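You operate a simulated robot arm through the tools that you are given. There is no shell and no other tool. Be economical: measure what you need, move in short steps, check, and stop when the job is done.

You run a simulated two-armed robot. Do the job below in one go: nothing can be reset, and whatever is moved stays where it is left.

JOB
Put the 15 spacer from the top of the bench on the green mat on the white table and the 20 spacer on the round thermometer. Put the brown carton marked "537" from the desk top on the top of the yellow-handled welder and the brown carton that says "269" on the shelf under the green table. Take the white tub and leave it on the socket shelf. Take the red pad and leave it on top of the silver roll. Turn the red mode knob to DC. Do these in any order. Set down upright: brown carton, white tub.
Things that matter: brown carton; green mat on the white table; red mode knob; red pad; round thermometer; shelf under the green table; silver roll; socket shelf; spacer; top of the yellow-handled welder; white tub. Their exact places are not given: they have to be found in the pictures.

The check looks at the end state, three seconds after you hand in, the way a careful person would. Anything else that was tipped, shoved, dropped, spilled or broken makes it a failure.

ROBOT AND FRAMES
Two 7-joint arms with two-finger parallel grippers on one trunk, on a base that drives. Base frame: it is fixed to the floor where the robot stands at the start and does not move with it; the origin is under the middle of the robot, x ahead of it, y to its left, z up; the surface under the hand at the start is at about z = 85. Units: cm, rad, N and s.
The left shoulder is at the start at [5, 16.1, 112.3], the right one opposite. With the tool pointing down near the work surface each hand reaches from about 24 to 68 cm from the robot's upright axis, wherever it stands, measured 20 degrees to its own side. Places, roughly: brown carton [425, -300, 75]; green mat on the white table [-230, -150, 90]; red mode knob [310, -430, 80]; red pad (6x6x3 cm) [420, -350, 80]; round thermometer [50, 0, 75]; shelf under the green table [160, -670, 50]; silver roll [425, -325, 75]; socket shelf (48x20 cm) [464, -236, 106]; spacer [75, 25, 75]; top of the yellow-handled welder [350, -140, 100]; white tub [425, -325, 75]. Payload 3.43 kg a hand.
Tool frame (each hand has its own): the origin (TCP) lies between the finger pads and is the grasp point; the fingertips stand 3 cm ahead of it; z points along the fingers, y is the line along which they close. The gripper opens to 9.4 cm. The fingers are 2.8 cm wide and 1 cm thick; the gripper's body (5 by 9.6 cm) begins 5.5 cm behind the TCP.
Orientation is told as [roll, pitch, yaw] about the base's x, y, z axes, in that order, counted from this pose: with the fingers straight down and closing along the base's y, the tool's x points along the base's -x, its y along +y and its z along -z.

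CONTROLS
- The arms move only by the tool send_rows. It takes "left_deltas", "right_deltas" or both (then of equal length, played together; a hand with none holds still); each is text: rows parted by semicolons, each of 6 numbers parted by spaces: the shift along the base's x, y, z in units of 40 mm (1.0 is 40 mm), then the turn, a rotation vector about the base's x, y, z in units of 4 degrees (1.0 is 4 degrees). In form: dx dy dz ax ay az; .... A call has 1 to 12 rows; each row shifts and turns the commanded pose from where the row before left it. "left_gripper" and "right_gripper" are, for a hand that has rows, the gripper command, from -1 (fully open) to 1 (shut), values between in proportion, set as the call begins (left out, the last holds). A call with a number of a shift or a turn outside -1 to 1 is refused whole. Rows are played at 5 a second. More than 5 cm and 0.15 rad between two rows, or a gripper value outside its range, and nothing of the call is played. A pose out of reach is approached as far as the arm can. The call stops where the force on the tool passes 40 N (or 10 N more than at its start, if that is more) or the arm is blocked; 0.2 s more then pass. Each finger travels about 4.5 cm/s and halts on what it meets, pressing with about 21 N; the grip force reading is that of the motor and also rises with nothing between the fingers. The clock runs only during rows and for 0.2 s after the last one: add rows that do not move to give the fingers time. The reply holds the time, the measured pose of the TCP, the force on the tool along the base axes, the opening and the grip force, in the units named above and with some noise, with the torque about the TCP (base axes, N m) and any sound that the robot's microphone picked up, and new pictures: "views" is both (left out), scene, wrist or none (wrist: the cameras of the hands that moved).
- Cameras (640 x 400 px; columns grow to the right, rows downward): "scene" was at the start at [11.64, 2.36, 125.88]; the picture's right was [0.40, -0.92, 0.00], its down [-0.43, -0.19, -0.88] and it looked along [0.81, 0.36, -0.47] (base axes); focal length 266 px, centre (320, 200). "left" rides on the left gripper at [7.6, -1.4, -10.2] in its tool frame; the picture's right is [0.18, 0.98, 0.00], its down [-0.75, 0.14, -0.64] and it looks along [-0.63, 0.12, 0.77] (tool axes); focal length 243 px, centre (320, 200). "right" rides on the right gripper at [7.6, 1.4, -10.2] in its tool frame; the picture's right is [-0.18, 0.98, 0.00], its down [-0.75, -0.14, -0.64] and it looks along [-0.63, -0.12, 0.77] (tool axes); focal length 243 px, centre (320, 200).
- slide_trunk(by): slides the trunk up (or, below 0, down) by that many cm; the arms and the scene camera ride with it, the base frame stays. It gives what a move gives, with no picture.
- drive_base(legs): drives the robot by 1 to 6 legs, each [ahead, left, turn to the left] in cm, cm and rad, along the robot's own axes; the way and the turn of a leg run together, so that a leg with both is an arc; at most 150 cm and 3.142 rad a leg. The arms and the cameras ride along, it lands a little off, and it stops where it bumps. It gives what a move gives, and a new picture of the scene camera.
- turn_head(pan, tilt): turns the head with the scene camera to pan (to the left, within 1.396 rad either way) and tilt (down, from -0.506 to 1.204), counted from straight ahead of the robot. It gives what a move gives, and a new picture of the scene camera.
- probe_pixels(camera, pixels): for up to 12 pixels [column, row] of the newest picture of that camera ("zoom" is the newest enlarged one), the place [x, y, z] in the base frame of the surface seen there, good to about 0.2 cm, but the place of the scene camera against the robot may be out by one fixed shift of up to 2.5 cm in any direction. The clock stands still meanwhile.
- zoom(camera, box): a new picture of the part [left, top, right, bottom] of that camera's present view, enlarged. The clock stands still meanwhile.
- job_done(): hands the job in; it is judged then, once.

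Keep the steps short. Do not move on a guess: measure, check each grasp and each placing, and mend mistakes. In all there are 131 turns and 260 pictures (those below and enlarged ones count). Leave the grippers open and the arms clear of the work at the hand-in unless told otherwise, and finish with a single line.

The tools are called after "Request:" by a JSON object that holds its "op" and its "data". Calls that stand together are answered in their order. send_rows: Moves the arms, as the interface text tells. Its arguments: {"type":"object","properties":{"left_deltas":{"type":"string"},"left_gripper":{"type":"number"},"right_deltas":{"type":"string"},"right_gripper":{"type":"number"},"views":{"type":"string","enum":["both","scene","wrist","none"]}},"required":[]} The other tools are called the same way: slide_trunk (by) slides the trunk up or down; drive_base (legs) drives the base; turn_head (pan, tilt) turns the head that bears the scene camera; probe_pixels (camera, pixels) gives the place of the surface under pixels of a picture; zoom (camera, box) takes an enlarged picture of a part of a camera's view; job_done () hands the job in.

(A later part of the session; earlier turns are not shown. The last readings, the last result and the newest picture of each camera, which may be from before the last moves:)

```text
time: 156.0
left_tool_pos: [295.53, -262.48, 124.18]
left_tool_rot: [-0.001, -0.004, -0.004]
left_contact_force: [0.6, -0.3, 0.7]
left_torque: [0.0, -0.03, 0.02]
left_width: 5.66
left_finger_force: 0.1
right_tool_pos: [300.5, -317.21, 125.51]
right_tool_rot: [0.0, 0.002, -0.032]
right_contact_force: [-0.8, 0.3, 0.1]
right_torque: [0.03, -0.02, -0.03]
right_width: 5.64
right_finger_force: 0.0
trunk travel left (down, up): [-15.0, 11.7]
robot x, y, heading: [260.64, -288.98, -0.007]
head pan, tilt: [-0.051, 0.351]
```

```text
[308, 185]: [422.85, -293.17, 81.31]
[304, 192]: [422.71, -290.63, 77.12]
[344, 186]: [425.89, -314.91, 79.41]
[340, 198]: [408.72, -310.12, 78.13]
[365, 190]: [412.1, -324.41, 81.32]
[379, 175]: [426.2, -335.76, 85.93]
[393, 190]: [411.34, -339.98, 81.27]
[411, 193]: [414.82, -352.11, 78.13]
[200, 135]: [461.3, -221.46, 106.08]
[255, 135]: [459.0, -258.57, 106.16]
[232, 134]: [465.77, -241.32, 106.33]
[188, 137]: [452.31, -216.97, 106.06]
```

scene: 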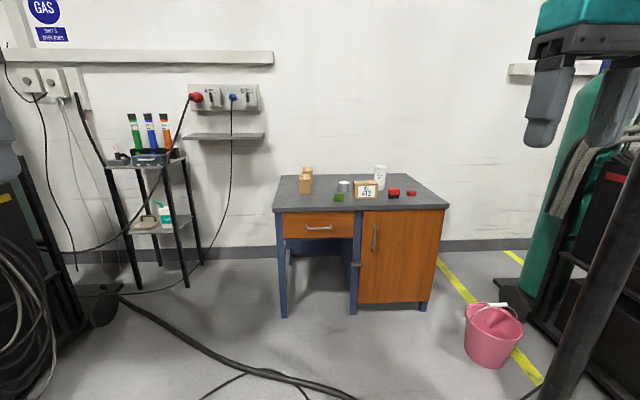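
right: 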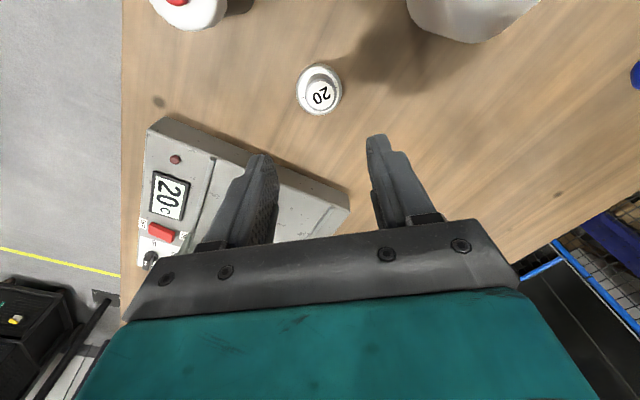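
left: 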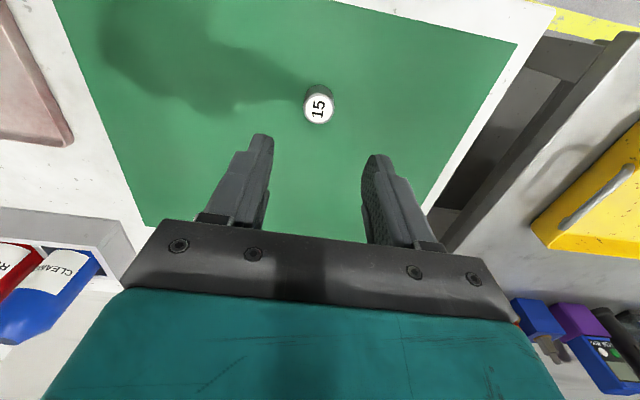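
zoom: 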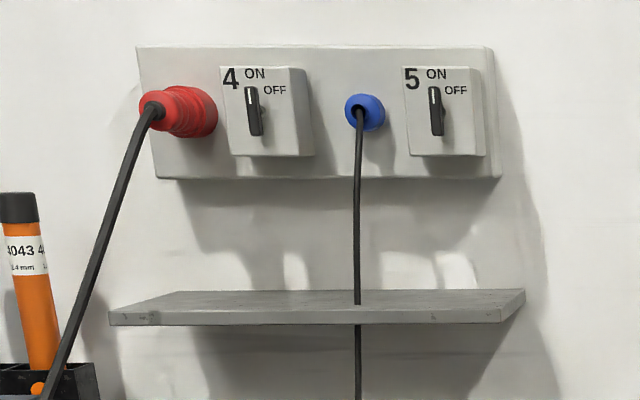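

Reading the scene:
- Red pad: the round red disc at (411,193).
- Silver roll: at (344,186).
- White tub: the wipes canister at (379,178).
- Cartons 537 and 269: around (306,183).
- Socket shelf: x 452+, y -217 to -262, z 106, with a black cord at y of about -241.

I'll measure the rack beside the shelf and the floor gap.

Request:
{"op": "probe_pixels", "data": {"camera": "scene", "pixels": [[136, 285], [187, 283], [203, 262], [122, 165], [186, 158], [277, 205], [284, 176], [447, 206], [405, 176], [222, 141], [265, 136], [232, 150]]}}

```text
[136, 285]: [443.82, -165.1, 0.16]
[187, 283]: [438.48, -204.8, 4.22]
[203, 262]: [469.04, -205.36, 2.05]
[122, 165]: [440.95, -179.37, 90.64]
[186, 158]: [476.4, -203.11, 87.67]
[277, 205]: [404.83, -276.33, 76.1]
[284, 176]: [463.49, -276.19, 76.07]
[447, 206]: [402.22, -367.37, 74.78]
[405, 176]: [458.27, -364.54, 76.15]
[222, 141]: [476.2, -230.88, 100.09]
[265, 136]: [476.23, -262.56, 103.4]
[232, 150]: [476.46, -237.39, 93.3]
```

The gap between rack and desk is wide enough. First I'll go to the desk front at about (369,-314), keeping clear of the pole by driving ahead first and then right.

Request:
{"op": "probe_pixels", "data": {"camera": "scene", "pixels": [[467, 310], [490, 360], [560, 390]]}}

Request:
{"op": "drive_base", "data": {"legs": [[107, 0, 0.007], [0, -25, 0]]}}

Request:
{"op": "turn_head", "data": {"pan": 0.0, "tilt": 0.75}}

```text
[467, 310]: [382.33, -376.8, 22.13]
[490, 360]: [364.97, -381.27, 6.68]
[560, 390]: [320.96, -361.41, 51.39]
```

```text
time: 163.9
left_tool_pos: [401.41, -285.08, 124.15]
left_tool_rot: [-0.001, -0.003, 0.031]
left_contact_force: [0.4, -0.1, 0.3]
left_torque: [0.0, 0.01, -0.03]
left_width: 5.63
left_finger_force: 0.1
right_tool_pos: [408.32, -339.6, 125.56]
right_tool_rot: [-0.001, 0.0, 0.003]
right_contact_force: [0.4, 0.1, 0.3]
right_torque: [-0.01, -0.01, 0.01]
right_width: 5.66
right_finger_force: 0.2
trunk travel left (down, up): [-15.0, 11.7]
robot x, y, heading: [367.58, -313.25, 0.032]
head pan, tilt: [-0.051, 0.351]
```

scene: 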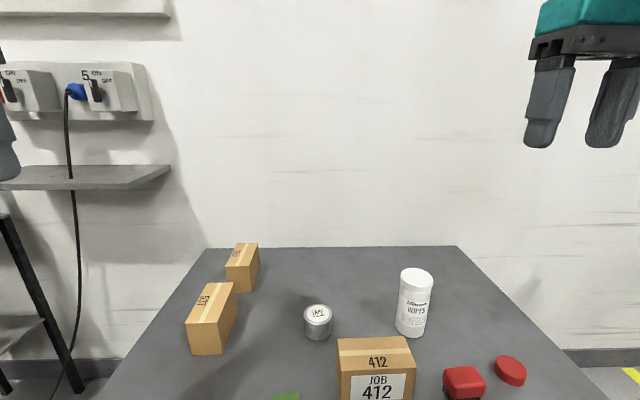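

```text
time: 164.7
left_tool_pos: [401.36, -285.04, 124.21]
left_tool_rot: [-0.003, -0.005, 0.031]
left_contact_force: [0.7, -0.6, -1.0]
left_torque: [-0.02, -0.01, 0.0]
left_width: 5.66
left_finger_force: 0.0
right_tool_pos: [408.26, -339.56, 125.57]
right_tool_rot: [0.0, 0.002, 0.003]
right_contact_force: [0.2, 0.5, 0.5]
right_torque: [-0.03, 0.01, 0.02]
right_width: 5.64
right_finger_force: 0.0
trunk travel left (down, up): [-15.0, 11.7]
robot x, y, heading: [367.26, -312.87, 0.031]
head pan, tilt: [0.0, 0.75]
```

scene: 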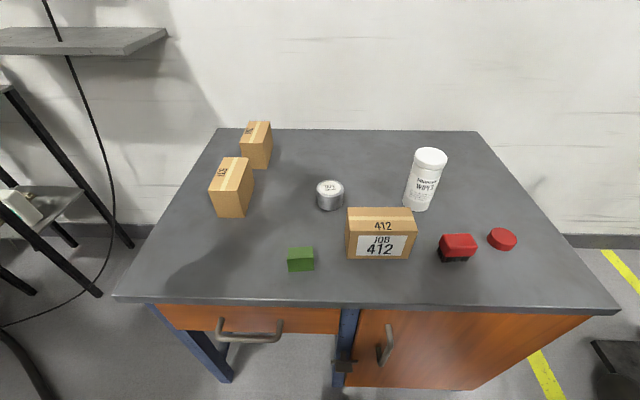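

I'll move the right hand above the red disc and look with the wrist camera.

Request:
{"op": "probe_pixels", "data": {"camera": "scene", "pixels": [[503, 237], [458, 242], [430, 153], [331, 186], [382, 222], [235, 165], [259, 128], [225, 190], [262, 150], [445, 290]]}}

Request:
{"op": "send_rows", "data": {"right_deltas": "0.35 -0.6 0 0 0 0;0.35 -0.6 0 0 0 0;0.35 -0.6 0 0 0 0;0.35 -0.6 0 0 0 0;0.35 -0.6 0 0 0 0;0 0 -1 0 0 0;0 0 -1 0 0 0;0 0 -1 0 0 0;0 0 -1 0 0 0;0 0 -1 0 0 0", "right_gripper": -1, "views": "wrist"}}

```text
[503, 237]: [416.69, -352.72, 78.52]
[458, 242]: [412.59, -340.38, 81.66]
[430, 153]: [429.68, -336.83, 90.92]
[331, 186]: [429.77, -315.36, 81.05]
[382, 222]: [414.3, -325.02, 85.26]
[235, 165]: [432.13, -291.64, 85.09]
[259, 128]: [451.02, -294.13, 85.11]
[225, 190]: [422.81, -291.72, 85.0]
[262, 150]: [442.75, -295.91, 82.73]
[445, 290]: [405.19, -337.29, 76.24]
```

```text
time: 166.9
left_tool_pos: [401.26, -285.09, 124.15]
left_tool_rot: [-0.003, -0.004, 0.028]
left_contact_force: [-0.6, 0.2, -0.5]
left_torque: [0.03, 0.02, -0.01]
left_width: 5.63
left_finger_force: 0.0
right_tool_pos: [415.23, -351.62, 105.38]
right_tool_rot: [0.0, 0.0, 0.0]
right_contact_force: [0.1, 0.1, -0.5]
right_torque: [0.03, -0.04, -0.02]
right_width: 9.39
right_finger_force: 0.0
trunk travel left (down, up): [-15.0, 11.7]
robot x, y, heading: [367.31, -313.07, 0.029]
head pan, tilt: [0.0, 0.75]
```

right: 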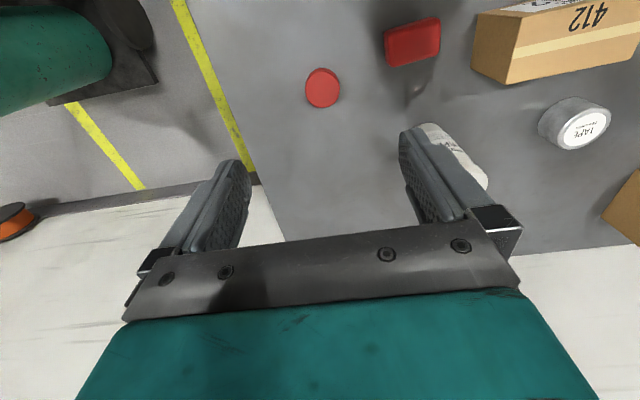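

Request:
{"op": "probe_pixels", "data": {"camera": "right", "pixels": [[322, 85], [306, 87], [340, 87], [322, 69], [322, 105], [413, 40], [388, 45], [438, 40], [583, 128], [566, 125]]}}

Request:
{"op": "zoom", "data": {"camera": "right", "box": [270, 0, 462, 120]}}

```text
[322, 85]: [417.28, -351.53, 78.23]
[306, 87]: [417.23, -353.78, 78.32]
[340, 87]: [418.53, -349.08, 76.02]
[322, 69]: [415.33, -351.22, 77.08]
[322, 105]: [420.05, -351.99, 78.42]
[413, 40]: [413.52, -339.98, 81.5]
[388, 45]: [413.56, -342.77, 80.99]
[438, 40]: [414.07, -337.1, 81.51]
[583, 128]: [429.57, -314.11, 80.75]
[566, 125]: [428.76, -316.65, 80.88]
```

```text
3.33 times, centred on (366, 60) of right
```

zoom: 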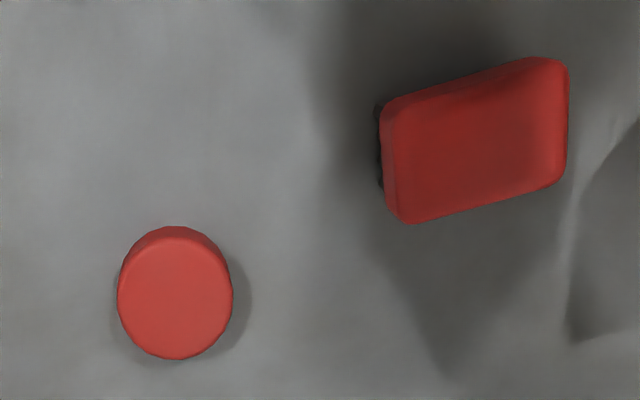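

The disc is about 5 cm across and 2.3 high, centred at (417.8,-351.6), desk z 76.0. Its position fits the given place of the red pad. I'll descend on it.

Request:
{"op": "send_rows", "data": {"right_deltas": "0.65 0 -0.6 0 0 0;0 0 -0.9 0 0 0;0 0 -0.9 0 0 0;0 0 -0.9 0 0 0;0 0 -0.9 0 0 0;0 0 -0.8 0 0 0;0 0 -0.6 0 0 0;0 0 -0.5 0 0 0;0 0 -0.2 0 0 0;0 0 -0.1 0 0 0", "views": "wrist"}}

```text
time: 169.1
left_tool_pos: [401.36, -285.13, 124.15]
left_tool_rot: [-0.002, -0.003, 0.031]
left_contact_force: [0.4, 0.8, -0.1]
left_torque: [0.0, 0.01, 0.03]
left_width: 5.64
left_finger_force: 0.1
right_tool_pos: [417.8, -351.59, 80.01]
right_tool_rot: [0.001, 0.002, 0.002]
right_contact_force: [0.8, 0.1, -0.2]
right_torque: [0.03, -0.02, 0.0]
right_width: 9.42
right_finger_force: 0.1
trunk travel left (down, up): [-15.0, 11.7]
robot x, y, heading: [367.48, -312.79, 0.03]
head pan, tilt: [0.0, 0.75]
```

right: 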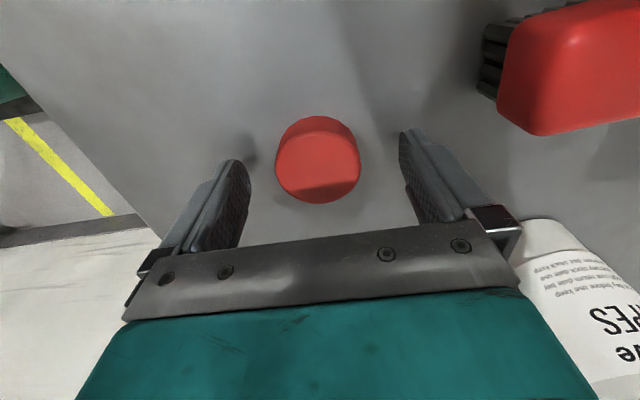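

Centred. Lower 0.5 cm, close, lift.

Request:
{"op": "send_rows", "data": {"right_deltas": "0 0 -0.12 0 0 0;0 0 0 0 0 0;0 0 0 0 0 0;0 0 0 0 0 0;0 0 0 0 0 0;0 0 0 0 0 0;0 0 0.3 0 0 0;0 0 0.8 0 0 0;0 0 0.9 0 0 0;0 0 0.9 0 0 0;0 0 0.9 0 0 0", "right_gripper": 1, "views": "wrist"}}

```text
time: 171.5
left_tool_pos: [401.39, -285.17, 124.14]
left_tool_rot: [-0.004, -0.003, 0.031]
left_contact_force: [0.0, 0.5, 0.0]
left_torque: [0.0, 0.03, 0.0]
left_width: 5.65
left_finger_force: 0.0
right_tool_pos: [417.85, -351.39, 94.75]
right_tool_rot: [0.0, 0.003, 0.005]
right_contact_force: [-0.5, 1.2, -0.1]
right_torque: [0.05, -0.03, 0.01]
right_width: 5.01
right_finger_force: 21.1
trunk travel left (down, up): [-15.0, 11.7]
robot x, y, heading: [367.19, -312.88, 0.03]
head pan, tilt: [0.0, 0.75]
```

right: 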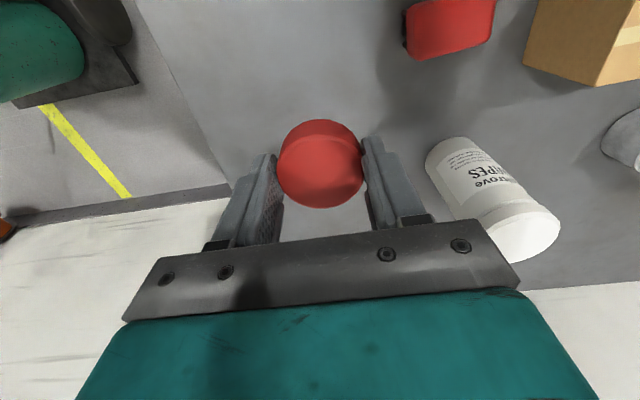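

The pad is held (5.0 wide). Raise, then drive 21 cm left so that the right hand can reach the roll.

Request:
{"op": "send_rows", "data": {"right_deltas": "0 0 1 0 0 0;0 0 1 0 0 0;0 0 1 0 0 0;-0.5 0 1 0 0 0", "views": "none"}}

Request:
{"op": "drive_base", "data": {"legs": [[0, 21, -0.03]]}}

Request:
{"op": "send_rows", "data": {"right_deltas": "0.7 0.5 0 0 0 0;0.7 0.5 0 0 0 0;0.7 0.5 0 0 0 0;0.7 0.5 0 0 0 0;0 0.7 -0.5 0 0 0;0 0.7 -0.5 0 0 0", "views": "both"}}

```text
time: 172.5
left_tool_pos: [401.33, -285.1, 124.1]
left_tool_rot: [-0.004, -0.006, 0.033]
left_contact_force: [0.1, 0.6, 0.1]
left_torque: [-0.01, -0.01, 0.01]
left_width: 5.66
left_finger_force: 0.0
right_tool_pos: [415.76, -351.33, 110.44]
right_tool_rot: [0.001, 0.005, 0.004]
right_contact_force: [-0.4, -0.2, -0.6]
right_torque: [-0.01, -0.01, 0.01]
right_width: 5.0
right_finger_force: 21.0
trunk travel left (down, up): [-15.0, 11.7]
robot x, y, heading: [367.35, -313.04, 0.024]
head pan, tilt: [0.0, 0.75]
```

```text
time: 175.0
left_tool_pos: [401.73, -265.25, 124.24]
left_tool_rot: [-0.003, -0.003, 0.006]
left_contact_force: [-0.1, -0.3, 0.0]
left_torque: [0.0, -0.01, 0.01]
left_width: 5.61
left_finger_force: 0.1
right_tool_pos: [414.46, -331.87, 110.45]
right_tool_rot: [-0.001, 0.003, -0.023]
right_contact_force: [0.0, 0.2, -0.8]
right_torque: [0.0, -0.02, 0.0]
right_width: 4.98
right_finger_force: 21.5
trunk travel left (down, up): [-15.0, 11.7]
robot x, y, heading: [367.14, -291.9, 0.004]
head pan, tilt: [0.0, 0.75]
```

scene: 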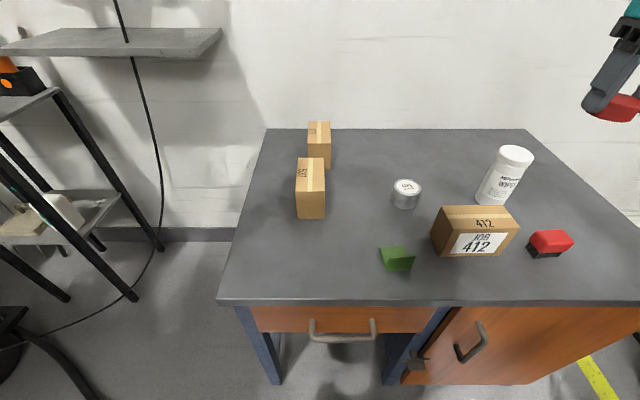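

```text
time: 176.4
left_tool_pos: [401.71, -265.13, 124.09]
left_tool_rot: [-0.002, -0.004, 0.005]
left_contact_force: [-0.2, 0.5, 0.4]
left_torque: [0.0, 0.03, 0.01]
left_width: 5.65
left_finger_force: 0.0
right_tool_pos: [425.99, -318.16, 106.28]
right_tool_rot: [-0.001, 0.001, -0.023]
right_contact_force: [-0.1, -0.2, -1.1]
right_torque: [-0.03, 0.01, 0.01]
right_width: 5.02
right_finger_force: 21.6
trunk travel left (down, up): [-15.0, 11.7]
robot x, y, heading: [366.94, -291.97, -0.001]
head pan, tilt: [0.0, 0.75]
```

scene: 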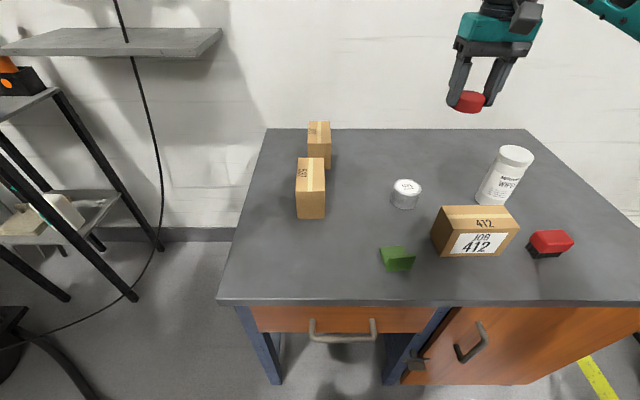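
right: 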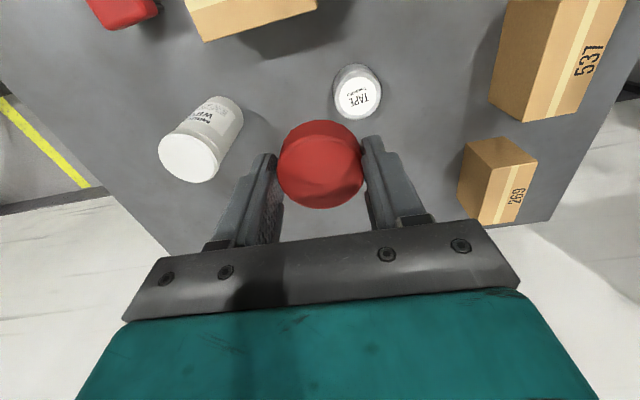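

The front carton reads 537 and the rear one 269. I'll probe the roll's top around (359,95).

Request:
{"op": "probe_pixels", "data": {"camera": "right", "pixels": [[360, 96], [342, 96], [378, 94], [360, 80], [358, 113], [573, 90], [590, 45], [497, 155], [200, 150]]}}

```text
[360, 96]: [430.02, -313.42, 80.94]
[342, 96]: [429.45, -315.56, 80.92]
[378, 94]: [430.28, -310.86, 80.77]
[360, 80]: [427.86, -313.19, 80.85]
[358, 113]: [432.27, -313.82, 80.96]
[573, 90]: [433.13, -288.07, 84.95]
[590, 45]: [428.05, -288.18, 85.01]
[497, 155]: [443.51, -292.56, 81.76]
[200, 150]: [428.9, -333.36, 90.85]
```

Roll centre is (430.0,-313.3), top 80.9. I'll move over it and descend to TCP z 85.2.

Request:
{"op": "send_rows", "data": {"right_deltas": "0.5 0.6 0 0 0 0;0.5 0.6 0 0 0 0;0 0 -0.8 0 0 0;0 0 -0.8 0 0 0;0 0 -0.8 0 0 0;0 0 -0.8 0 0 0;0 0 -0.8 0 0 0;0 0 -0.8 0 0 0;0 0 -0.45 0 0 0;0 0 0 0 0 0", "views": "both"}}

```text
time: 178.6
left_tool_pos: [401.79, -265.19, 124.16]
left_tool_rot: [-0.003, -0.002, 0.006]
left_contact_force: [0.0, 0.2, 0.4]
left_torque: [-0.03, 0.0, -0.01]
left_width: 5.63
left_finger_force: 0.1
right_tool_pos: [429.79, -313.6, 85.19]
right_tool_rot: [0.0, 0.002, -0.022]
right_contact_force: [0.2, 0.2, 0.2]
right_torque: [0.01, 0.03, -0.01]
right_width: 4.98
right_finger_force: 21.2
trunk travel left (down, up): [-15.0, 11.7]
robot x, y, heading: [367.11, -291.97, 0.002]
head pan, tilt: [0.0, 0.75]
```

scene: 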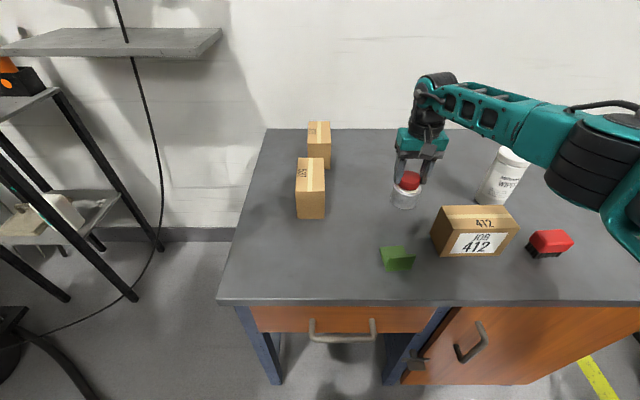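
right: 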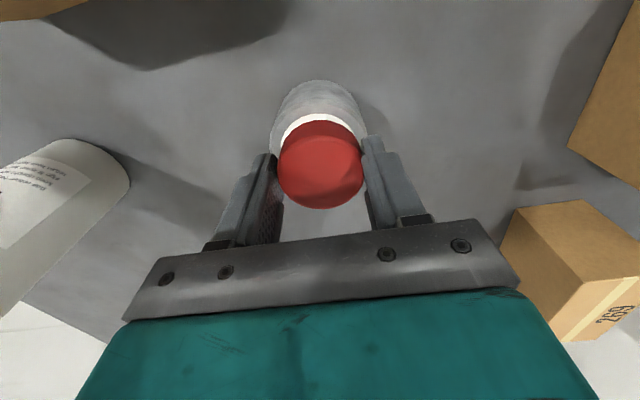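

Aligned. I'll lower until contact.

Request:
{"op": "send_rows", "data": {"right_deltas": "0.04 0.06 -0.1 0 0 0;0 0 -0.05 0 0 0;0 0 -0.05 0 0 0;0 0 0 0 0 0", "views": "none"}}

```text
time: 179.6
left_tool_pos: [401.72, -265.19, 124.15]
left_tool_rot: [-0.002, -0.004, 0.005]
left_contact_force: [-0.2, 0.7, -0.4]
left_torque: [0.03, 0.01, -0.01]
left_width: 5.65
left_finger_force: 0.0
right_tool_pos: [429.76, -313.37, 84.57]
right_tool_rot: [-0.001, 0.001, -0.021]
right_contact_force: [0.8, 0.2, -0.9]
right_torque: [0.03, 0.01, 0.0]
right_width: 5.0
right_finger_force: 20.9
trunk travel left (down, up): [-15.0, 11.7]
robot x, y, heading: [367.15, -292.25, -0.002]
head pan, tilt: [0.0, 0.75]
```

Request:
{"op": "send_rows", "data": {"right_deltas": "0 0 -0.05 0 0 0;0 0 -0.02 0 0 0;0 0 0 0 0 0", "views": "none"}}

```text
time: 180.4
left_tool_pos: [401.76, -265.2, 124.08]
left_tool_rot: [-0.003, -0.005, 0.006]
left_contact_force: [0.6, -0.2, -0.4]
left_torque: [-0.01, 0.0, -0.02]
left_width: 5.66
left_finger_force: 0.0
right_tool_pos: [429.73, -313.3, 84.23]
right_tool_rot: [-0.001, 0.001, -0.023]
right_contact_force: [-0.2, 0.6, -0.8]
right_torque: [0.0, 0.0, 0.01]
right_width: 4.97
right_finger_force: 21.0
trunk travel left (down, up): [-15.0, 11.7]
robot x, y, heading: [367.01, -292.0, 0.005]
head pan, tilt: [0.0, 0.75]
```

Request:
{"op": "send_rows", "data": {"right_deltas": "0 0 -0.04 0 0 0;0 0 -0.02 0 0 0;0 0 0 0 0 0", "views": "wrist"}}

```text
time: 181.2
left_tool_pos: [401.63, -265.17, 124.26]
left_tool_rot: [-0.004, -0.007, 0.007]
left_contact_force: [0.5, 0.4, -0.9]
left_torque: [0.01, -0.03, -0.01]
left_width: 5.65
left_finger_force: 0.0
right_tool_pos: [429.96, -313.21, 84.27]
right_tool_rot: [0.001, 0.001, -0.023]
right_contact_force: [-1.9, -1.6, 10.5]
right_torque: [-0.09, 0.15, -0.01]
right_width: 5.01
right_finger_force: 21.1
trunk travel left (down, up): [-15.0, 11.7]
robot x, y, heading: [367.28, -291.96, 0.004]
head pan, tilt: [0.0, 0.75]
```

right: 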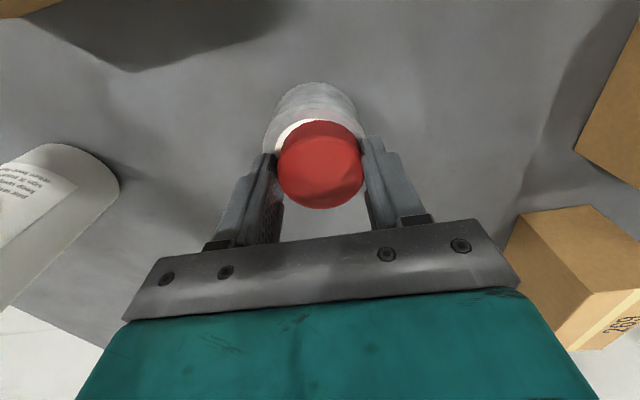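

Contact at 10 N. I'll ease slightly, open and lift.

Request:
{"op": "send_rows", "data": {"right_deltas": "0 0 0.03 0 0 0;0 0 0 0 0 0;0 0 0 0 0 0;0 0 0 0 0 0;0 0 0.5 0 0 0;0 0 0.9 0 0 0;0 0 0.9 0 0 0;0 0 0.9 0 0 0;0 0 0.9 0 0 0", "right_gripper": -0.6, "views": "both"}}

```text
time: 183.2
left_tool_pos: [401.66, -265.19, 124.07]
left_tool_rot: [-0.004, -0.004, 0.005]
left_contact_force: [0.0, -1.0, 0.2]
left_torque: [-0.02, 0.03, 0.01]
left_width: 5.66
left_finger_force: 0.0
right_tool_pos: [429.86, -313.37, 100.79]
right_tool_rot: [-0.001, 0.002, -0.023]
right_contact_force: [-0.8, 1.2, -1.0]
right_torque: [0.0, 0.01, 0.0]
right_width: 7.53
right_finger_force: 0.1
trunk travel left (down, up): [-15.0, 11.7]
robot x, y, heading: [366.6, -292.35, -0.005]
head pan, tilt: [0.0, 0.75]
```

scene: 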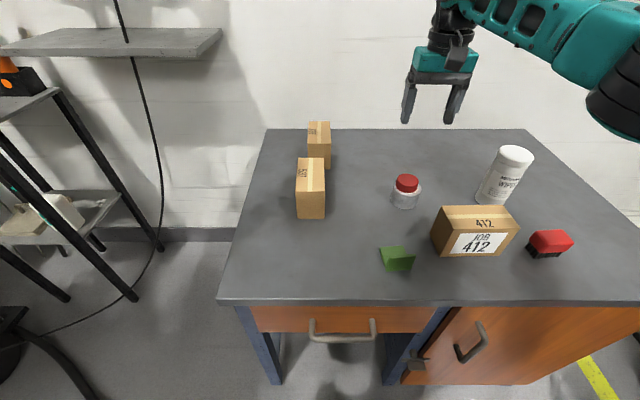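
right: 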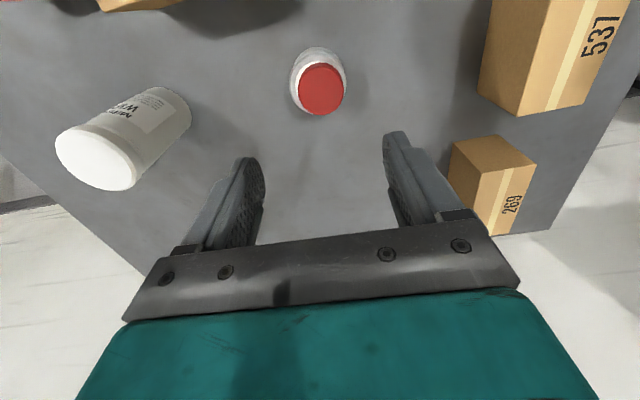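

The red pad sits on the silver roll. Next is the tub. I'll raise the hand, shift the base right 16 cm and ahead 3 cm, and move above it.

Request:
{"op": "probe_pixels", "data": {"camera": "right", "pixels": [[98, 160], [62, 160], [134, 165], [98, 135], [98, 182]]}}

Request:
{"op": "send_rows", "data": {"right_deltas": "0 0 1 0 0 0;0 0 1 0 0 0;0 0 1 0 0 0;-0.8 0 0 0 0 0;-0.8 0 0 0 0 0", "right_gripper": -1, "views": "none"}}

Request:
{"op": "drive_base", "data": {"legs": [[3, -16, 0]]}}

```text
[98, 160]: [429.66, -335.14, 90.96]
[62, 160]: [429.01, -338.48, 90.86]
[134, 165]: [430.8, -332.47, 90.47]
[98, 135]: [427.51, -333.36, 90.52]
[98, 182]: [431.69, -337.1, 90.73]
```

```text
time: 184.4
left_tool_pos: [401.63, -265.15, 124.24]
left_tool_rot: [-0.002, -0.003, 0.004]
left_contact_force: [0.7, -0.5, -0.2]
left_torque: [0.08, 0.0, 0.0]
left_width: 5.62
left_finger_force: 0.0
right_tool_pos: [423.3, -312.77, 109.35]
right_tool_rot: [0.001, 0.001, -0.026]
right_contact_force: [-0.5, 0.3, -1.1]
right_torque: [-0.01, 0.0, 0.02]
right_width: 9.39
right_finger_force: 0.1
right hand out of reach, approached as far as the arm can: row 3
trunk travel left (down, up): [-15.0, 11.7]
robot x, y, heading: [366.91, -291.87, 0.002]
head pan, tilt: [0.0, 0.75]
```

```text
time: 186.4
left_tool_pos: [404.1, -280.3, 124.14]
left_tool_rot: [-0.002, -0.003, 0.013]
left_contact_force: [0.3, -0.2, 0.5]
left_torque: [-0.02, -0.01, -0.03]
left_width: 5.64
left_finger_force: 0.0
right_tool_pos: [426.11, -327.64, 109.27]
right_tool_rot: [0.0, 0.001, -0.016]
right_contact_force: [-0.5, 0.0, 0.3]
right_torque: [0.0, -0.01, 0.01]
right_width: 9.4
right_finger_force: 0.1
trunk travel left (down, up): [-15.0, 11.7]
robot x, y, heading: [369.79, -307.86, 0.008]
head pan, tilt: [0.0, 0.75]
```

scene: 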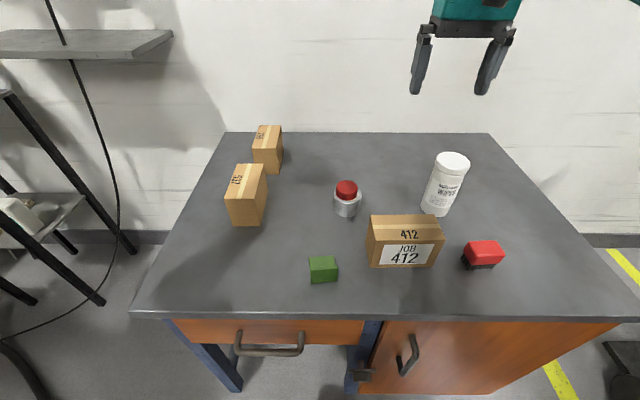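

Tub centre is (429.6,-335.3), top 90.9. I'll move above it and check.

Request:
{"op": "send_rows", "data": {"right_deltas": "0.45 -0.5 0 0 0 0;0.45 -0.5 0 0 0 0;0 -0.5 0 0 0 0;0 -0.42 0 0 0 0;0 0 -0.8 0 0 0", "views": "wrist"}}

```text
time: 187.6
left_tool_pos: [404.03, -280.44, 124.33]
left_tool_rot: [-0.003, -0.004, 0.011]
left_contact_force: [-0.3, -0.7, -0.3]
left_torque: [0.0, -0.02, -0.03]
left_width: 5.65
left_finger_force: 0.0
right_tool_pos: [429.45, -335.2, 105.99]
right_tool_rot: [0.001, 0.004, -0.015]
right_contact_force: [0.0, 0.0, -0.2]
right_torque: [0.02, -0.02, 0.02]
right_width: 9.4
right_finger_force: 0.1
trunk travel left (down, up): [-15.0, 11.7]
robot x, y, heading: [369.41, -307.99, 0.013]
head pan, tilt: [0.0, 0.75]
```

right: 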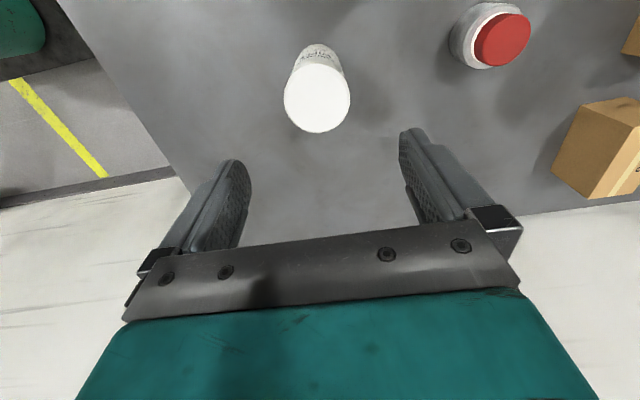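

Request:
{"op": "probe_pixels", "data": {"camera": "right", "pixels": [[317, 97], [288, 97], [346, 97], [317, 68], [317, 127]]}}

```text
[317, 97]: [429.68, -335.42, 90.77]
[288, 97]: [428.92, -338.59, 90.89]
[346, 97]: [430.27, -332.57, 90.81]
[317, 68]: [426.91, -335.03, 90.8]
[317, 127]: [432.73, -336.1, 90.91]
```

Centre (429.7,-335.5), diameter about 6.3. I'll descend to TCP z 85.

Request:
{"op": "send_rows", "data": {"right_deltas": "0.06 -0.08 -0.6 0 0 0;0 0 -0.7 0 0 0;0 0 -0.7 0 0 0;0 0 -0.7 0 0 0;0 0 -0.7 0 0 0;0 0 -0.7 0 0 0;0 0 -0.7 0 0 0;0 0 -0.45 0 0 0", "views": "wrist"}}

```text
time: 189.4
left_tool_pos: [404.12, -280.37, 124.16]
left_tool_rot: [-0.004, -0.002, 0.011]
left_contact_force: [0.1, -0.3, 0.4]
left_torque: [0.03, 0.0, 0.01]
left_width: 5.63
left_finger_force: 0.1
right_tool_pos: [429.95, -335.84, 85.35]
right_tool_rot: [0.002, -0.001, -0.015]
right_contact_force: [0.6, 0.2, 2.7]
right_torque: [0.03, -0.04, -0.04]
right_width: 9.39
right_finger_force: 0.0
trunk travel left (down, up): [-15.0, 11.7]
robot x, y, heading: [369.4, -307.79, 0.005]
head pan, tilt: [0.0, 0.75]
```

right: 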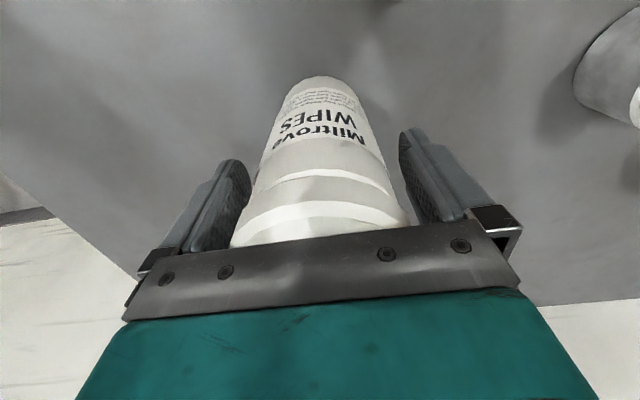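

The gripper body just touches the lid. I'll rise 1 cm, close, then lift a little.

Request:
{"op": "send_rows", "data": {"right_deltas": "0 0 0.25 0 0 0;0 0 0 0 0 0;0 0 0 0 0 0;0 0 0 0 0 0;0 0 0 0 0 0;0 0 0 0 0 0;0 0 0.5 0 0 0;0 0 0.9 0 0 0", "right_gripper": 1, "views": "both"}}

```text
time: 191.2
left_tool_pos: [404.15, -280.2, 124.16]
left_tool_rot: [-0.003, -0.002, 0.011]
left_contact_force: [-1.0, -0.7, -0.2]
left_torque: [-0.02, 0.02, 0.0]
left_width: 5.66
left_finger_force: 0.0
right_tool_pos: [429.97, -335.76, 91.94]
right_tool_rot: [-0.001, 0.002, -0.015]
right_contact_force: [-0.1, 0.7, -2.9]
right_torque: [-0.03, -0.02, 0.01]
right_width: 6.97
right_finger_force: 21.0
trunk travel left (down, up): [-15.0, 11.7]
robot x, y, heading: [369.45, -307.46, 0.015]
head pan, tilt: [0.0, 0.75]
```

scene: 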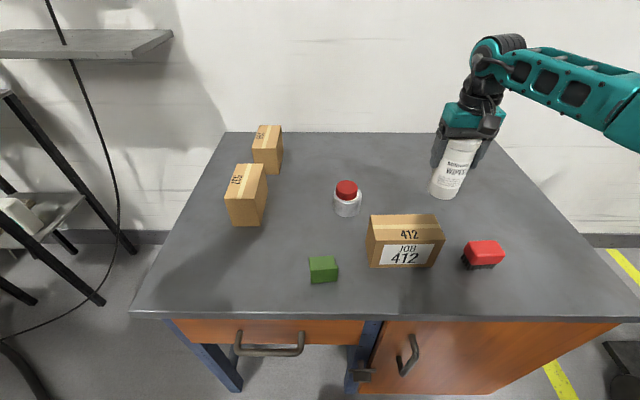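
right: 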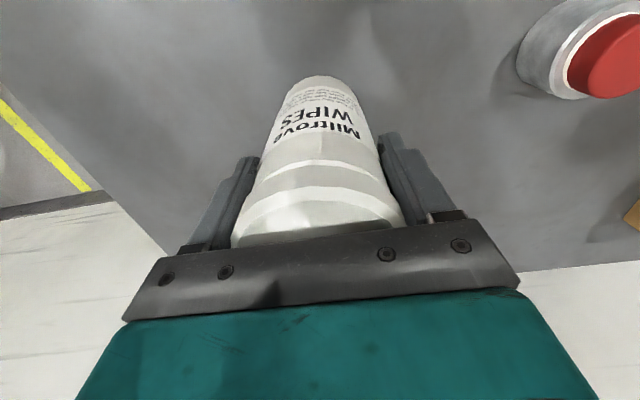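

The tub is held (7.0 wide, upright). I'll raise the trunk 11 cm for the shelf height, then lift and retract the tub.

Request:
{"op": "slide_trunk", "data": {"by": 11}}

Request:
{"op": "send_rows", "data": {"right_deltas": "0 0 1 0 0 0;0 0 1 0 0 0;-0.6 0 1 0 0 0;-0.6 0 1 0 0 0;-0.6 0 1 0 0 0;-0.8 0 0.5 0 0 0;-0.8 0 0 0 0 0;-0.8 0 0 0 0 0", "views": "wrist"}}

```text
time: 192.6
left_tool_pos: [404.22, -280.51, 135.18]
left_tool_rot: [-0.004, -0.003, 0.012]
left_contact_force: [-0.1, -0.2, 0.1]
left_torque: [-0.01, 0.0, 0.02]
left_width: 5.62
left_finger_force: 0.0
right_tool_pos: [430.04, -335.78, 102.92]
right_tool_rot: [0.001, 0.002, -0.015]
right_contact_force: [0.0, 0.2, -3.4]
right_torque: [0.03, 0.01, 0.0]
right_width: 6.94
right_finger_force: 20.6
trunk travel left (down, up): [-26.0, 0.7]
robot x, y, heading: [369.86, -307.26, 0.009]
head pan, tilt: [0.0, 0.75]
```

```text
time: 194.4
left_tool_pos: [404.21, -280.35, 135.15]
left_tool_rot: [-0.003, -0.003, 0.013]
left_contact_force: [0.1, -0.4, 0.3]
left_torque: [0.01, -0.02, 0.02]
left_width: 5.66
left_finger_force: 0.1
right_tool_pos: [413.02, -335.76, 124.94]
right_tool_rot: [0.0, 0.002, -0.016]
right_contact_force: [0.2, 0.5, -3.6]
right_torque: [0.01, 0.01, 0.01]
right_width: 6.95
right_finger_force: 21.0
trunk travel left (down, up): [-26.0, 0.7]
robot x, y, heading: [369.93, -307.46, 0.009]
head pan, tilt: [0.0, 0.75]
```

right: 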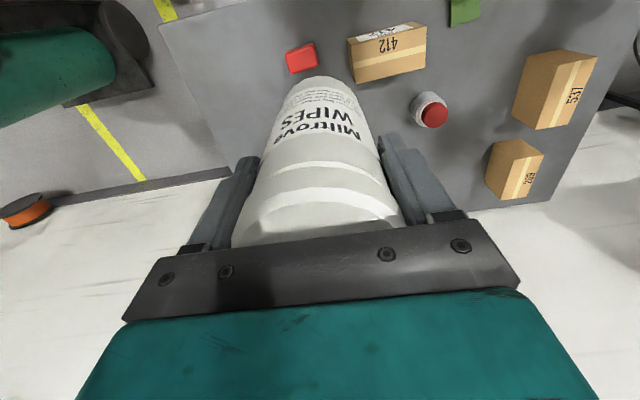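

Now drive back, left to y of about -238, and turn slightly left; then look at the shelf.

Request:
{"op": "drive_base", "data": {"legs": [[-22, 0, 0], [0, 70, 0], [0, 0, 0.19]]}}

Request:
{"op": "turn_head", "data": {"pan": -0.3, "tilt": 0.35}}

```text
time: 203.1
left_tool_pos: [374.92, -203.35, 135.14]
left_tool_rot: [-0.004, -0.004, 0.21]
left_contact_force: [0.7, 0.6, -0.5]
left_torque: [0.02, -0.01, 0.02]
left_width: 5.65
left_finger_force: 0.1
right_tool_pos: [394.6, -255.95, 124.92]
right_tool_rot: [-0.001, 0.002, 0.183]
right_contact_force: [-0.5, -0.2, -3.9]
right_torque: [0.01, 0.0, -0.02]
right_width: 6.95
right_finger_force: 21.3
trunk travel left (down, up): [-26.0, 0.7]
robot x, y, heading: [346.09, -236.93, 0.207]
head pan, tilt: [0.0, 0.75]
```

scene: 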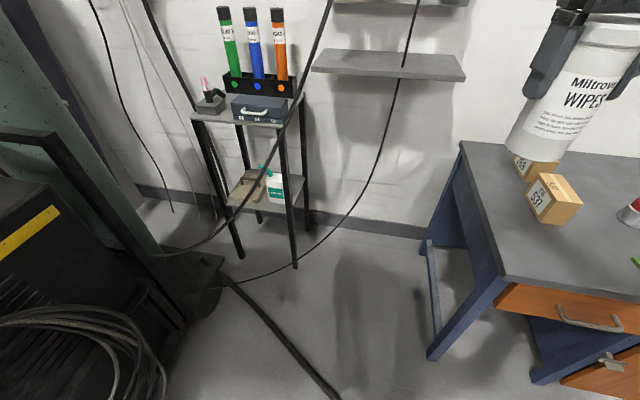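

```text
time: 204.0
left_tool_pos: [374.99, -203.42, 135.05]
left_tool_rot: [-0.005, -0.004, 0.209]
left_contact_force: [0.5, -1.3, 0.4]
left_torque: [0.0, -0.02, 0.0]
left_width: 5.61
left_finger_force: 0.1
right_tool_pos: [394.64, -255.94, 124.84]
right_tool_rot: [0.0, 0.004, 0.184]
right_contact_force: [-0.1, 0.1, -3.0]
right_torque: [0.02, 0.0, 0.01]
right_width: 6.95
right_finger_force: 21.0
trunk travel left (down, up): [-26.0, 0.7]
robot x, y, heading: [346.54, -236.58, 0.206]
head pan, tilt: [-0.3, 0.351]
```

scene: 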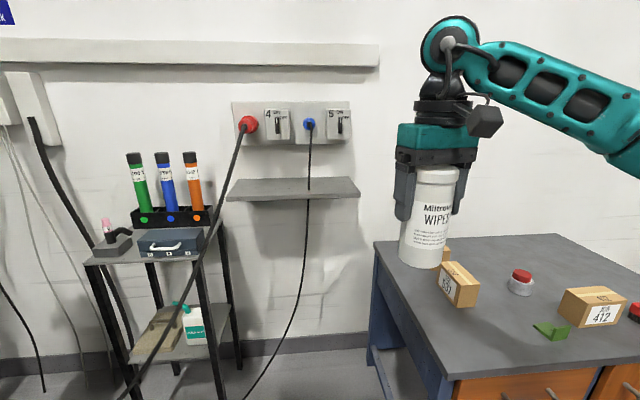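

The thick cord from the red socket slants out toward me. I'll probe the cords.

Request:
{"op": "probe_pixels", "data": {"camera": "scene", "pixels": [[228, 180], [207, 245], [172, 325], [140, 380], [309, 150], [309, 170], [309, 185], [307, 220], [290, 320], [345, 190], [330, 195], [345, 180]]}}

Request:
{"op": "zoom", "data": {"camera": "scene", "box": [200, 90, 392, 210]}}

```text
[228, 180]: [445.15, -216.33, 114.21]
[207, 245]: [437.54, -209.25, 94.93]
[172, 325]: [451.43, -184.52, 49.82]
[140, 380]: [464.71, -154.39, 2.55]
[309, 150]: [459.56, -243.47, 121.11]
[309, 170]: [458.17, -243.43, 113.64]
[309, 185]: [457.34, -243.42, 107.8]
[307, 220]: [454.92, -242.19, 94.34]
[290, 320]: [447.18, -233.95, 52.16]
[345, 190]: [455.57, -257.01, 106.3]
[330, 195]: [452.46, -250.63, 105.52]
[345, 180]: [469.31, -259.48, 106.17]
```

```text
3.33 times, centred on (296, 150) of scene
```

zoom: 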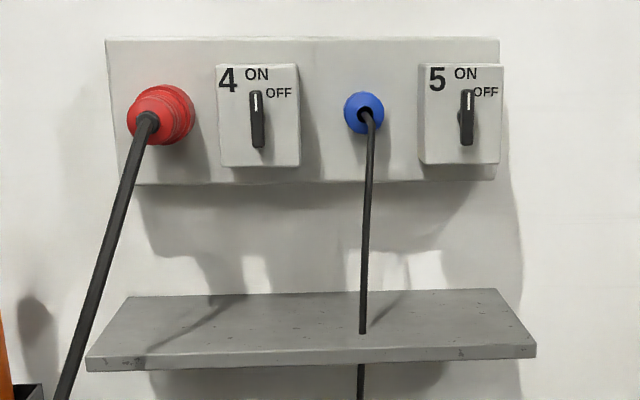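

The blue plug's cord passes through the shelf at y of about -242 (corrected). The free part to its right runs to about -260. I'll target the tub at about (457.8,-252.5) and drive forward carefully.

Request:
{"op": "drive_base", "data": {"legs": [[30, -6, 0], [18, -4, 0]]}}

Request:
{"op": "send_rows", "data": {"right_deltas": "0 0 0.2 0 0 0", "views": "wrist"}}

```text
time: 207.2
left_tool_pos: [425.12, -203.56, 135.15]
left_tool_rot: [-0.002, -0.004, 0.2]
left_contact_force: [-0.7, -0.6, 0.2]
left_torque: [0.02, 0.04, -0.01]
left_width: 5.67
left_finger_force: 0.0
right_tool_pos: [444.14, -256.43, 124.9]
right_tool_rot: [-0.001, 0.002, 0.175]
right_contact_force: [-0.4, -0.7, -3.8]
right_torque: [-0.01, 0.0, -0.01]
right_width: 6.98
right_finger_force: 21.0
trunk travel left (down, up): [-26.0, 0.7]
robot x, y, heading: [396.14, -236.65, 0.202]
head pan, tilt: [-0.3, 0.351]
```

scene: 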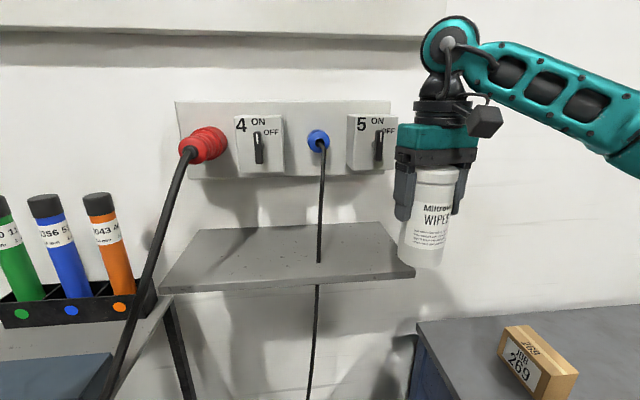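

```text
time: 207.6
left_tool_pos: [425.05, -203.58, 135.21]
left_tool_rot: [-0.002, -0.005, 0.2]
left_contact_force: [-0.3, -0.6, 0.0]
left_torque: [-0.02, 0.01, -0.03]
left_width: 5.63
left_finger_force: 0.0
right_tool_pos: [444.17, -256.26, 125.8]
right_tool_rot: [0.0, 0.002, 0.171]
right_contact_force: [0.5, 0.6, -2.7]
right_torque: [0.01, 0.03, 0.01]
right_width: 6.99
right_finger_force: 21.5
trunk travel left (down, up): [-26.0, 0.7]
robot x, y, heading: [396.37, -236.57, 0.196]
head pan, tilt: [-0.3, 0.351]
```

right: 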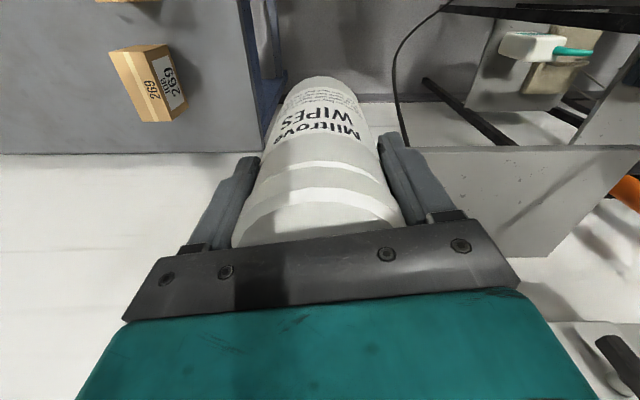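

I'll probe the shelf's edges with the wrist camera.

Request:
{"op": "probe_pixels", "data": {"camera": "right", "pixels": [[440, 165], [430, 150], [520, 150], [500, 250], [470, 210], [560, 200], [600, 350], [630, 375], [403, 100], [398, 125], [560, 255]]}}

Request:
{"op": "probe_pixels", "data": {"camera": "scene", "pixels": [[319, 262], [412, 272], [385, 225], [380, 150], [323, 170], [300, 285], [395, 145], [430, 250], [437, 180]]}}

```text
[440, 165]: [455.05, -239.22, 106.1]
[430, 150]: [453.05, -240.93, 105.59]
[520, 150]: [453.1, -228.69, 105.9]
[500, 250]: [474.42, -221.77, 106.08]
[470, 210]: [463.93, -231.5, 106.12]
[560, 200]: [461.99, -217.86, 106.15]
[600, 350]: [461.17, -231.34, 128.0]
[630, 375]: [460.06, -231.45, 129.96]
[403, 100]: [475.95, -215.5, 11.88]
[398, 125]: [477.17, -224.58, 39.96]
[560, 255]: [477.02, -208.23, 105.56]
```

```text
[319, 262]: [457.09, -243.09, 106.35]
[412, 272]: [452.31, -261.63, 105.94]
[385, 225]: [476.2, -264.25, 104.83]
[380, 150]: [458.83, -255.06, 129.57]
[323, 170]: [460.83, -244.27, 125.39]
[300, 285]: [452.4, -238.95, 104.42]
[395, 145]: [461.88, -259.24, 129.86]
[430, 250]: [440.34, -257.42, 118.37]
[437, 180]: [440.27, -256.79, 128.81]
```

The switches stick out to x of about 459 at z of about 129, just above the free spot, so a vertical hand would hit switch 5. I need to hold the tub with the hand leaning back about 30°. I'll drive back to the desk and regrasp it there.

Request:
{"op": "drive_base", "data": {"legs": [[-48, 10, 0], [0, 0, -0.197], [0, -71, 0], [22, 0, 0]]}}

Request:
{"op": "turn_head", "data": {"pan": -0.2, "tilt": 0.75}}

```text
time: 218.9
left_tool_pos: [402.8, -282.5, 135.22]
left_tool_rot: [-0.003, -0.002, -0.012]
left_contact_force: [0.7, 0.2, 0.6]
left_torque: [0.0, 0.02, -0.01]
left_width: 5.62
left_finger_force: 0.0
right_tool_pos: [410.43, -338.27, 125.67]
right_tool_rot: [-0.002, 0.005, -0.04]
right_contact_force: [-0.8, -0.3, -3.8]
right_torque: [0.02, 0.01, -0.03]
right_width: 6.94
right_finger_force: 21.2
trunk travel left (down, up): [-26.0, 0.7]
robot x, y, heading: [367.78, -309.16, -0.012]
head pan, tilt: [-0.3, 0.351]
```

scene: 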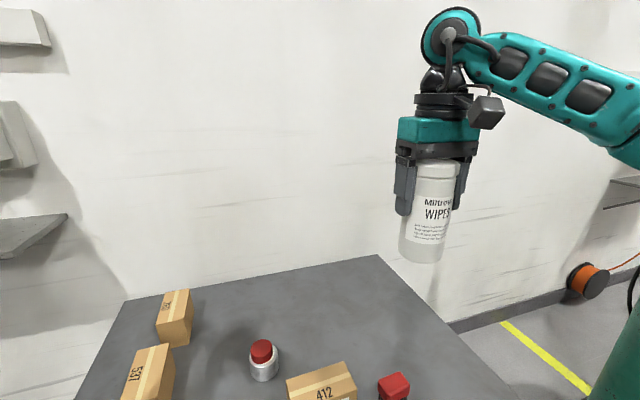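

```text
time: 219.8
left_tool_pos: [402.76, -282.6, 135.21]
left_tool_rot: [-0.004, -0.004, -0.011]
left_contact_force: [-0.2, -0.8, -1.1]
left_torque: [0.03, 0.04, 0.03]
left_width: 5.63
left_finger_force: 0.1
right_tool_pos: [410.26, -338.21, 125.69]
right_tool_rot: [-0.001, 0.003, -0.04]
right_contact_force: [-0.1, 0.5, -3.0]
right_torque: [-0.01, 0.0, 0.02]
right_width: 6.98
right_finger_force: 20.7
trunk travel left (down, up): [-26.0, 0.7]
robot x, y, heading: [367.29, -308.81, -0.016]
head pan, tilt: [-0.201, 0.75]
```

scene: 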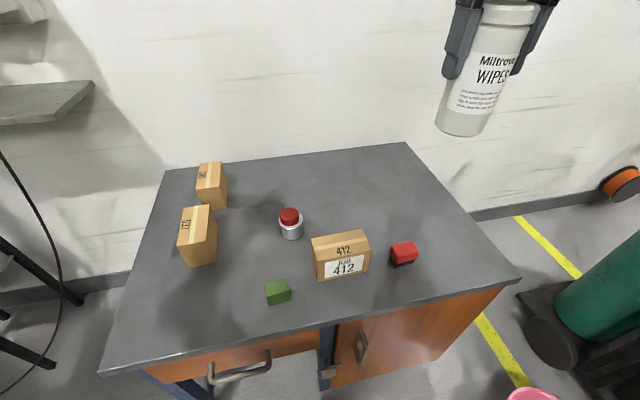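

I'll lower the trunk again and move the tub over the free spot at (425,-337).

Request:
{"op": "slide_trunk", "data": {"by": -11}}

Request:
{"op": "send_rows", "data": {"right_deltas": "0.75 0.05 0 0 0 0;0.75 0.05 0 0 0 0;0.75 0.05 0 0 0 0;0.75 0.05 0 0 0 0;0.7 0.05 0 0 0 0;0 0 -1 0 0 0;0 0 -1 0 0 0;0 0 -1 0 0 0;0 0 -1 0 0 0;0 0 -1 0 0 0;0 0 -1 0 0 0;0 0 -0.8 0 0 0", "views": "both"}}

```text
time: 221.2
left_tool_pos: [402.73, -282.64, 124.24]
left_tool_rot: [-0.002, -0.003, -0.012]
left_contact_force: [0.3, 1.0, -0.9]
left_torque: [0.02, -0.04, -0.02]
left_width: 5.64
left_finger_force: 0.1
right_tool_pos: [410.35, -338.23, 114.8]
right_tool_rot: [0.0, 0.002, -0.04]
right_contact_force: [0.4, 0.4, -2.8]
right_torque: [-0.01, 0.01, 0.0]
right_width: 6.97
right_finger_force: 21.0
trunk travel left (down, up): [-15.0, 11.7]
robot x, y, heading: [367.6, -309.05, -0.014]
head pan, tilt: [-0.201, 0.75]
```

```text
time: 223.8
left_tool_pos: [402.77, -282.57, 124.21]
left_tool_rot: [-0.003, -0.004, -0.012]
left_contact_force: [0.3, -0.6, -0.5]
left_torque: [0.02, -0.03, 0.05]
left_width: 5.64
left_finger_force: 0.0
right_tool_pos: [425.13, -337.1, 87.36]
right_tool_rot: [0.001, 0.002, -0.04]
right_contact_force: [-0.2, 0.3, -3.9]
right_torque: [0.0, 0.0, 0.01]
right_width: 6.95
right_finger_force: 21.0
trunk travel left (down, up): [-15.0, 11.7]
robot x, y, heading: [367.32, -308.91, -0.017]
head pan, tilt: [-0.201, 0.75]
```

scene: 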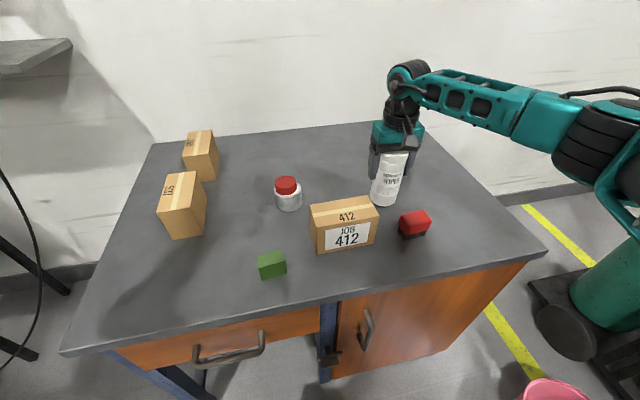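
right: 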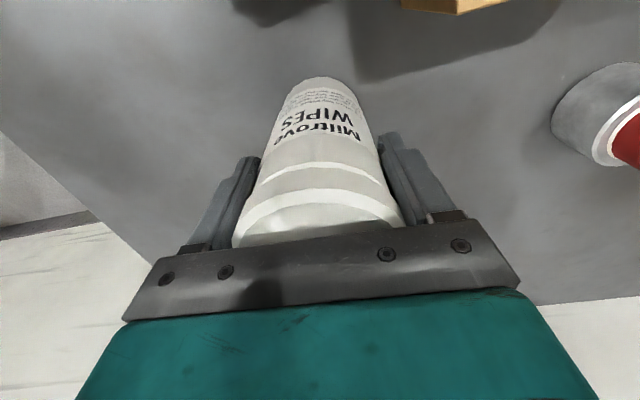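

About 1 cm to go. Lower until contact.

Request:
{"op": "send_rows", "data": {"right_deltas": "0 0 -0.15 0 0 0;0 0 -0.05 0 0 0;0 0 -0.04 0 0 0;0 0 0 0 0 0", "views": "none"}}

```text
time: 224.8
left_tool_pos: [402.75, -282.57, 124.26]
left_tool_rot: [-0.005, -0.003, -0.012]
left_contact_force: [-0.3, 0.3, -0.4]
left_torque: [0.02, 0.01, -0.03]
left_width: 5.64
left_finger_force: 0.0
right_tool_pos: [425.11, -337.1, 86.54]
right_tool_rot: [-0.001, 0.001, -0.04]
right_contact_force: [-0.1, 0.4, -3.6]
right_torque: [0.03, 0.03, 0.05]
right_width: 6.97
right_finger_force: 20.7
trunk travel left (down, up): [-15.0, 11.7]
robot x, y, heading: [368.02, -308.92, -0.016]
head pan, tilt: [-0.201, 0.75]
```

Request:
{"op": "send_rows", "data": {"right_deltas": "0 0 -0.06 0 0 0;0 0 -0.04 0 0 0;0 0 0 0 0 0", "views": "none"}}

```text
time: 225.6
left_tool_pos: [402.65, -282.63, 124.22]
left_tool_rot: [-0.004, -0.002, -0.012]
left_contact_force: [0.2, 0.1, 0.0]
left_torque: [-0.02, 0.0, -0.01]
left_width: 5.63
left_finger_force: 0.0
right_tool_pos: [425.08, -337.11, 86.04]
right_tool_rot: [0.0, 0.002, -0.039]
right_contact_force: [0.1, -1.0, -3.3]
right_torque: [-0.01, 0.05, -0.01]
right_width: 6.95
right_finger_force: 20.9
trunk travel left (down, up): [-15.0, 11.7]
robot x, y, heading: [367.38, -308.41, -0.011]
head pan, tilt: [-0.201, 0.75]
```

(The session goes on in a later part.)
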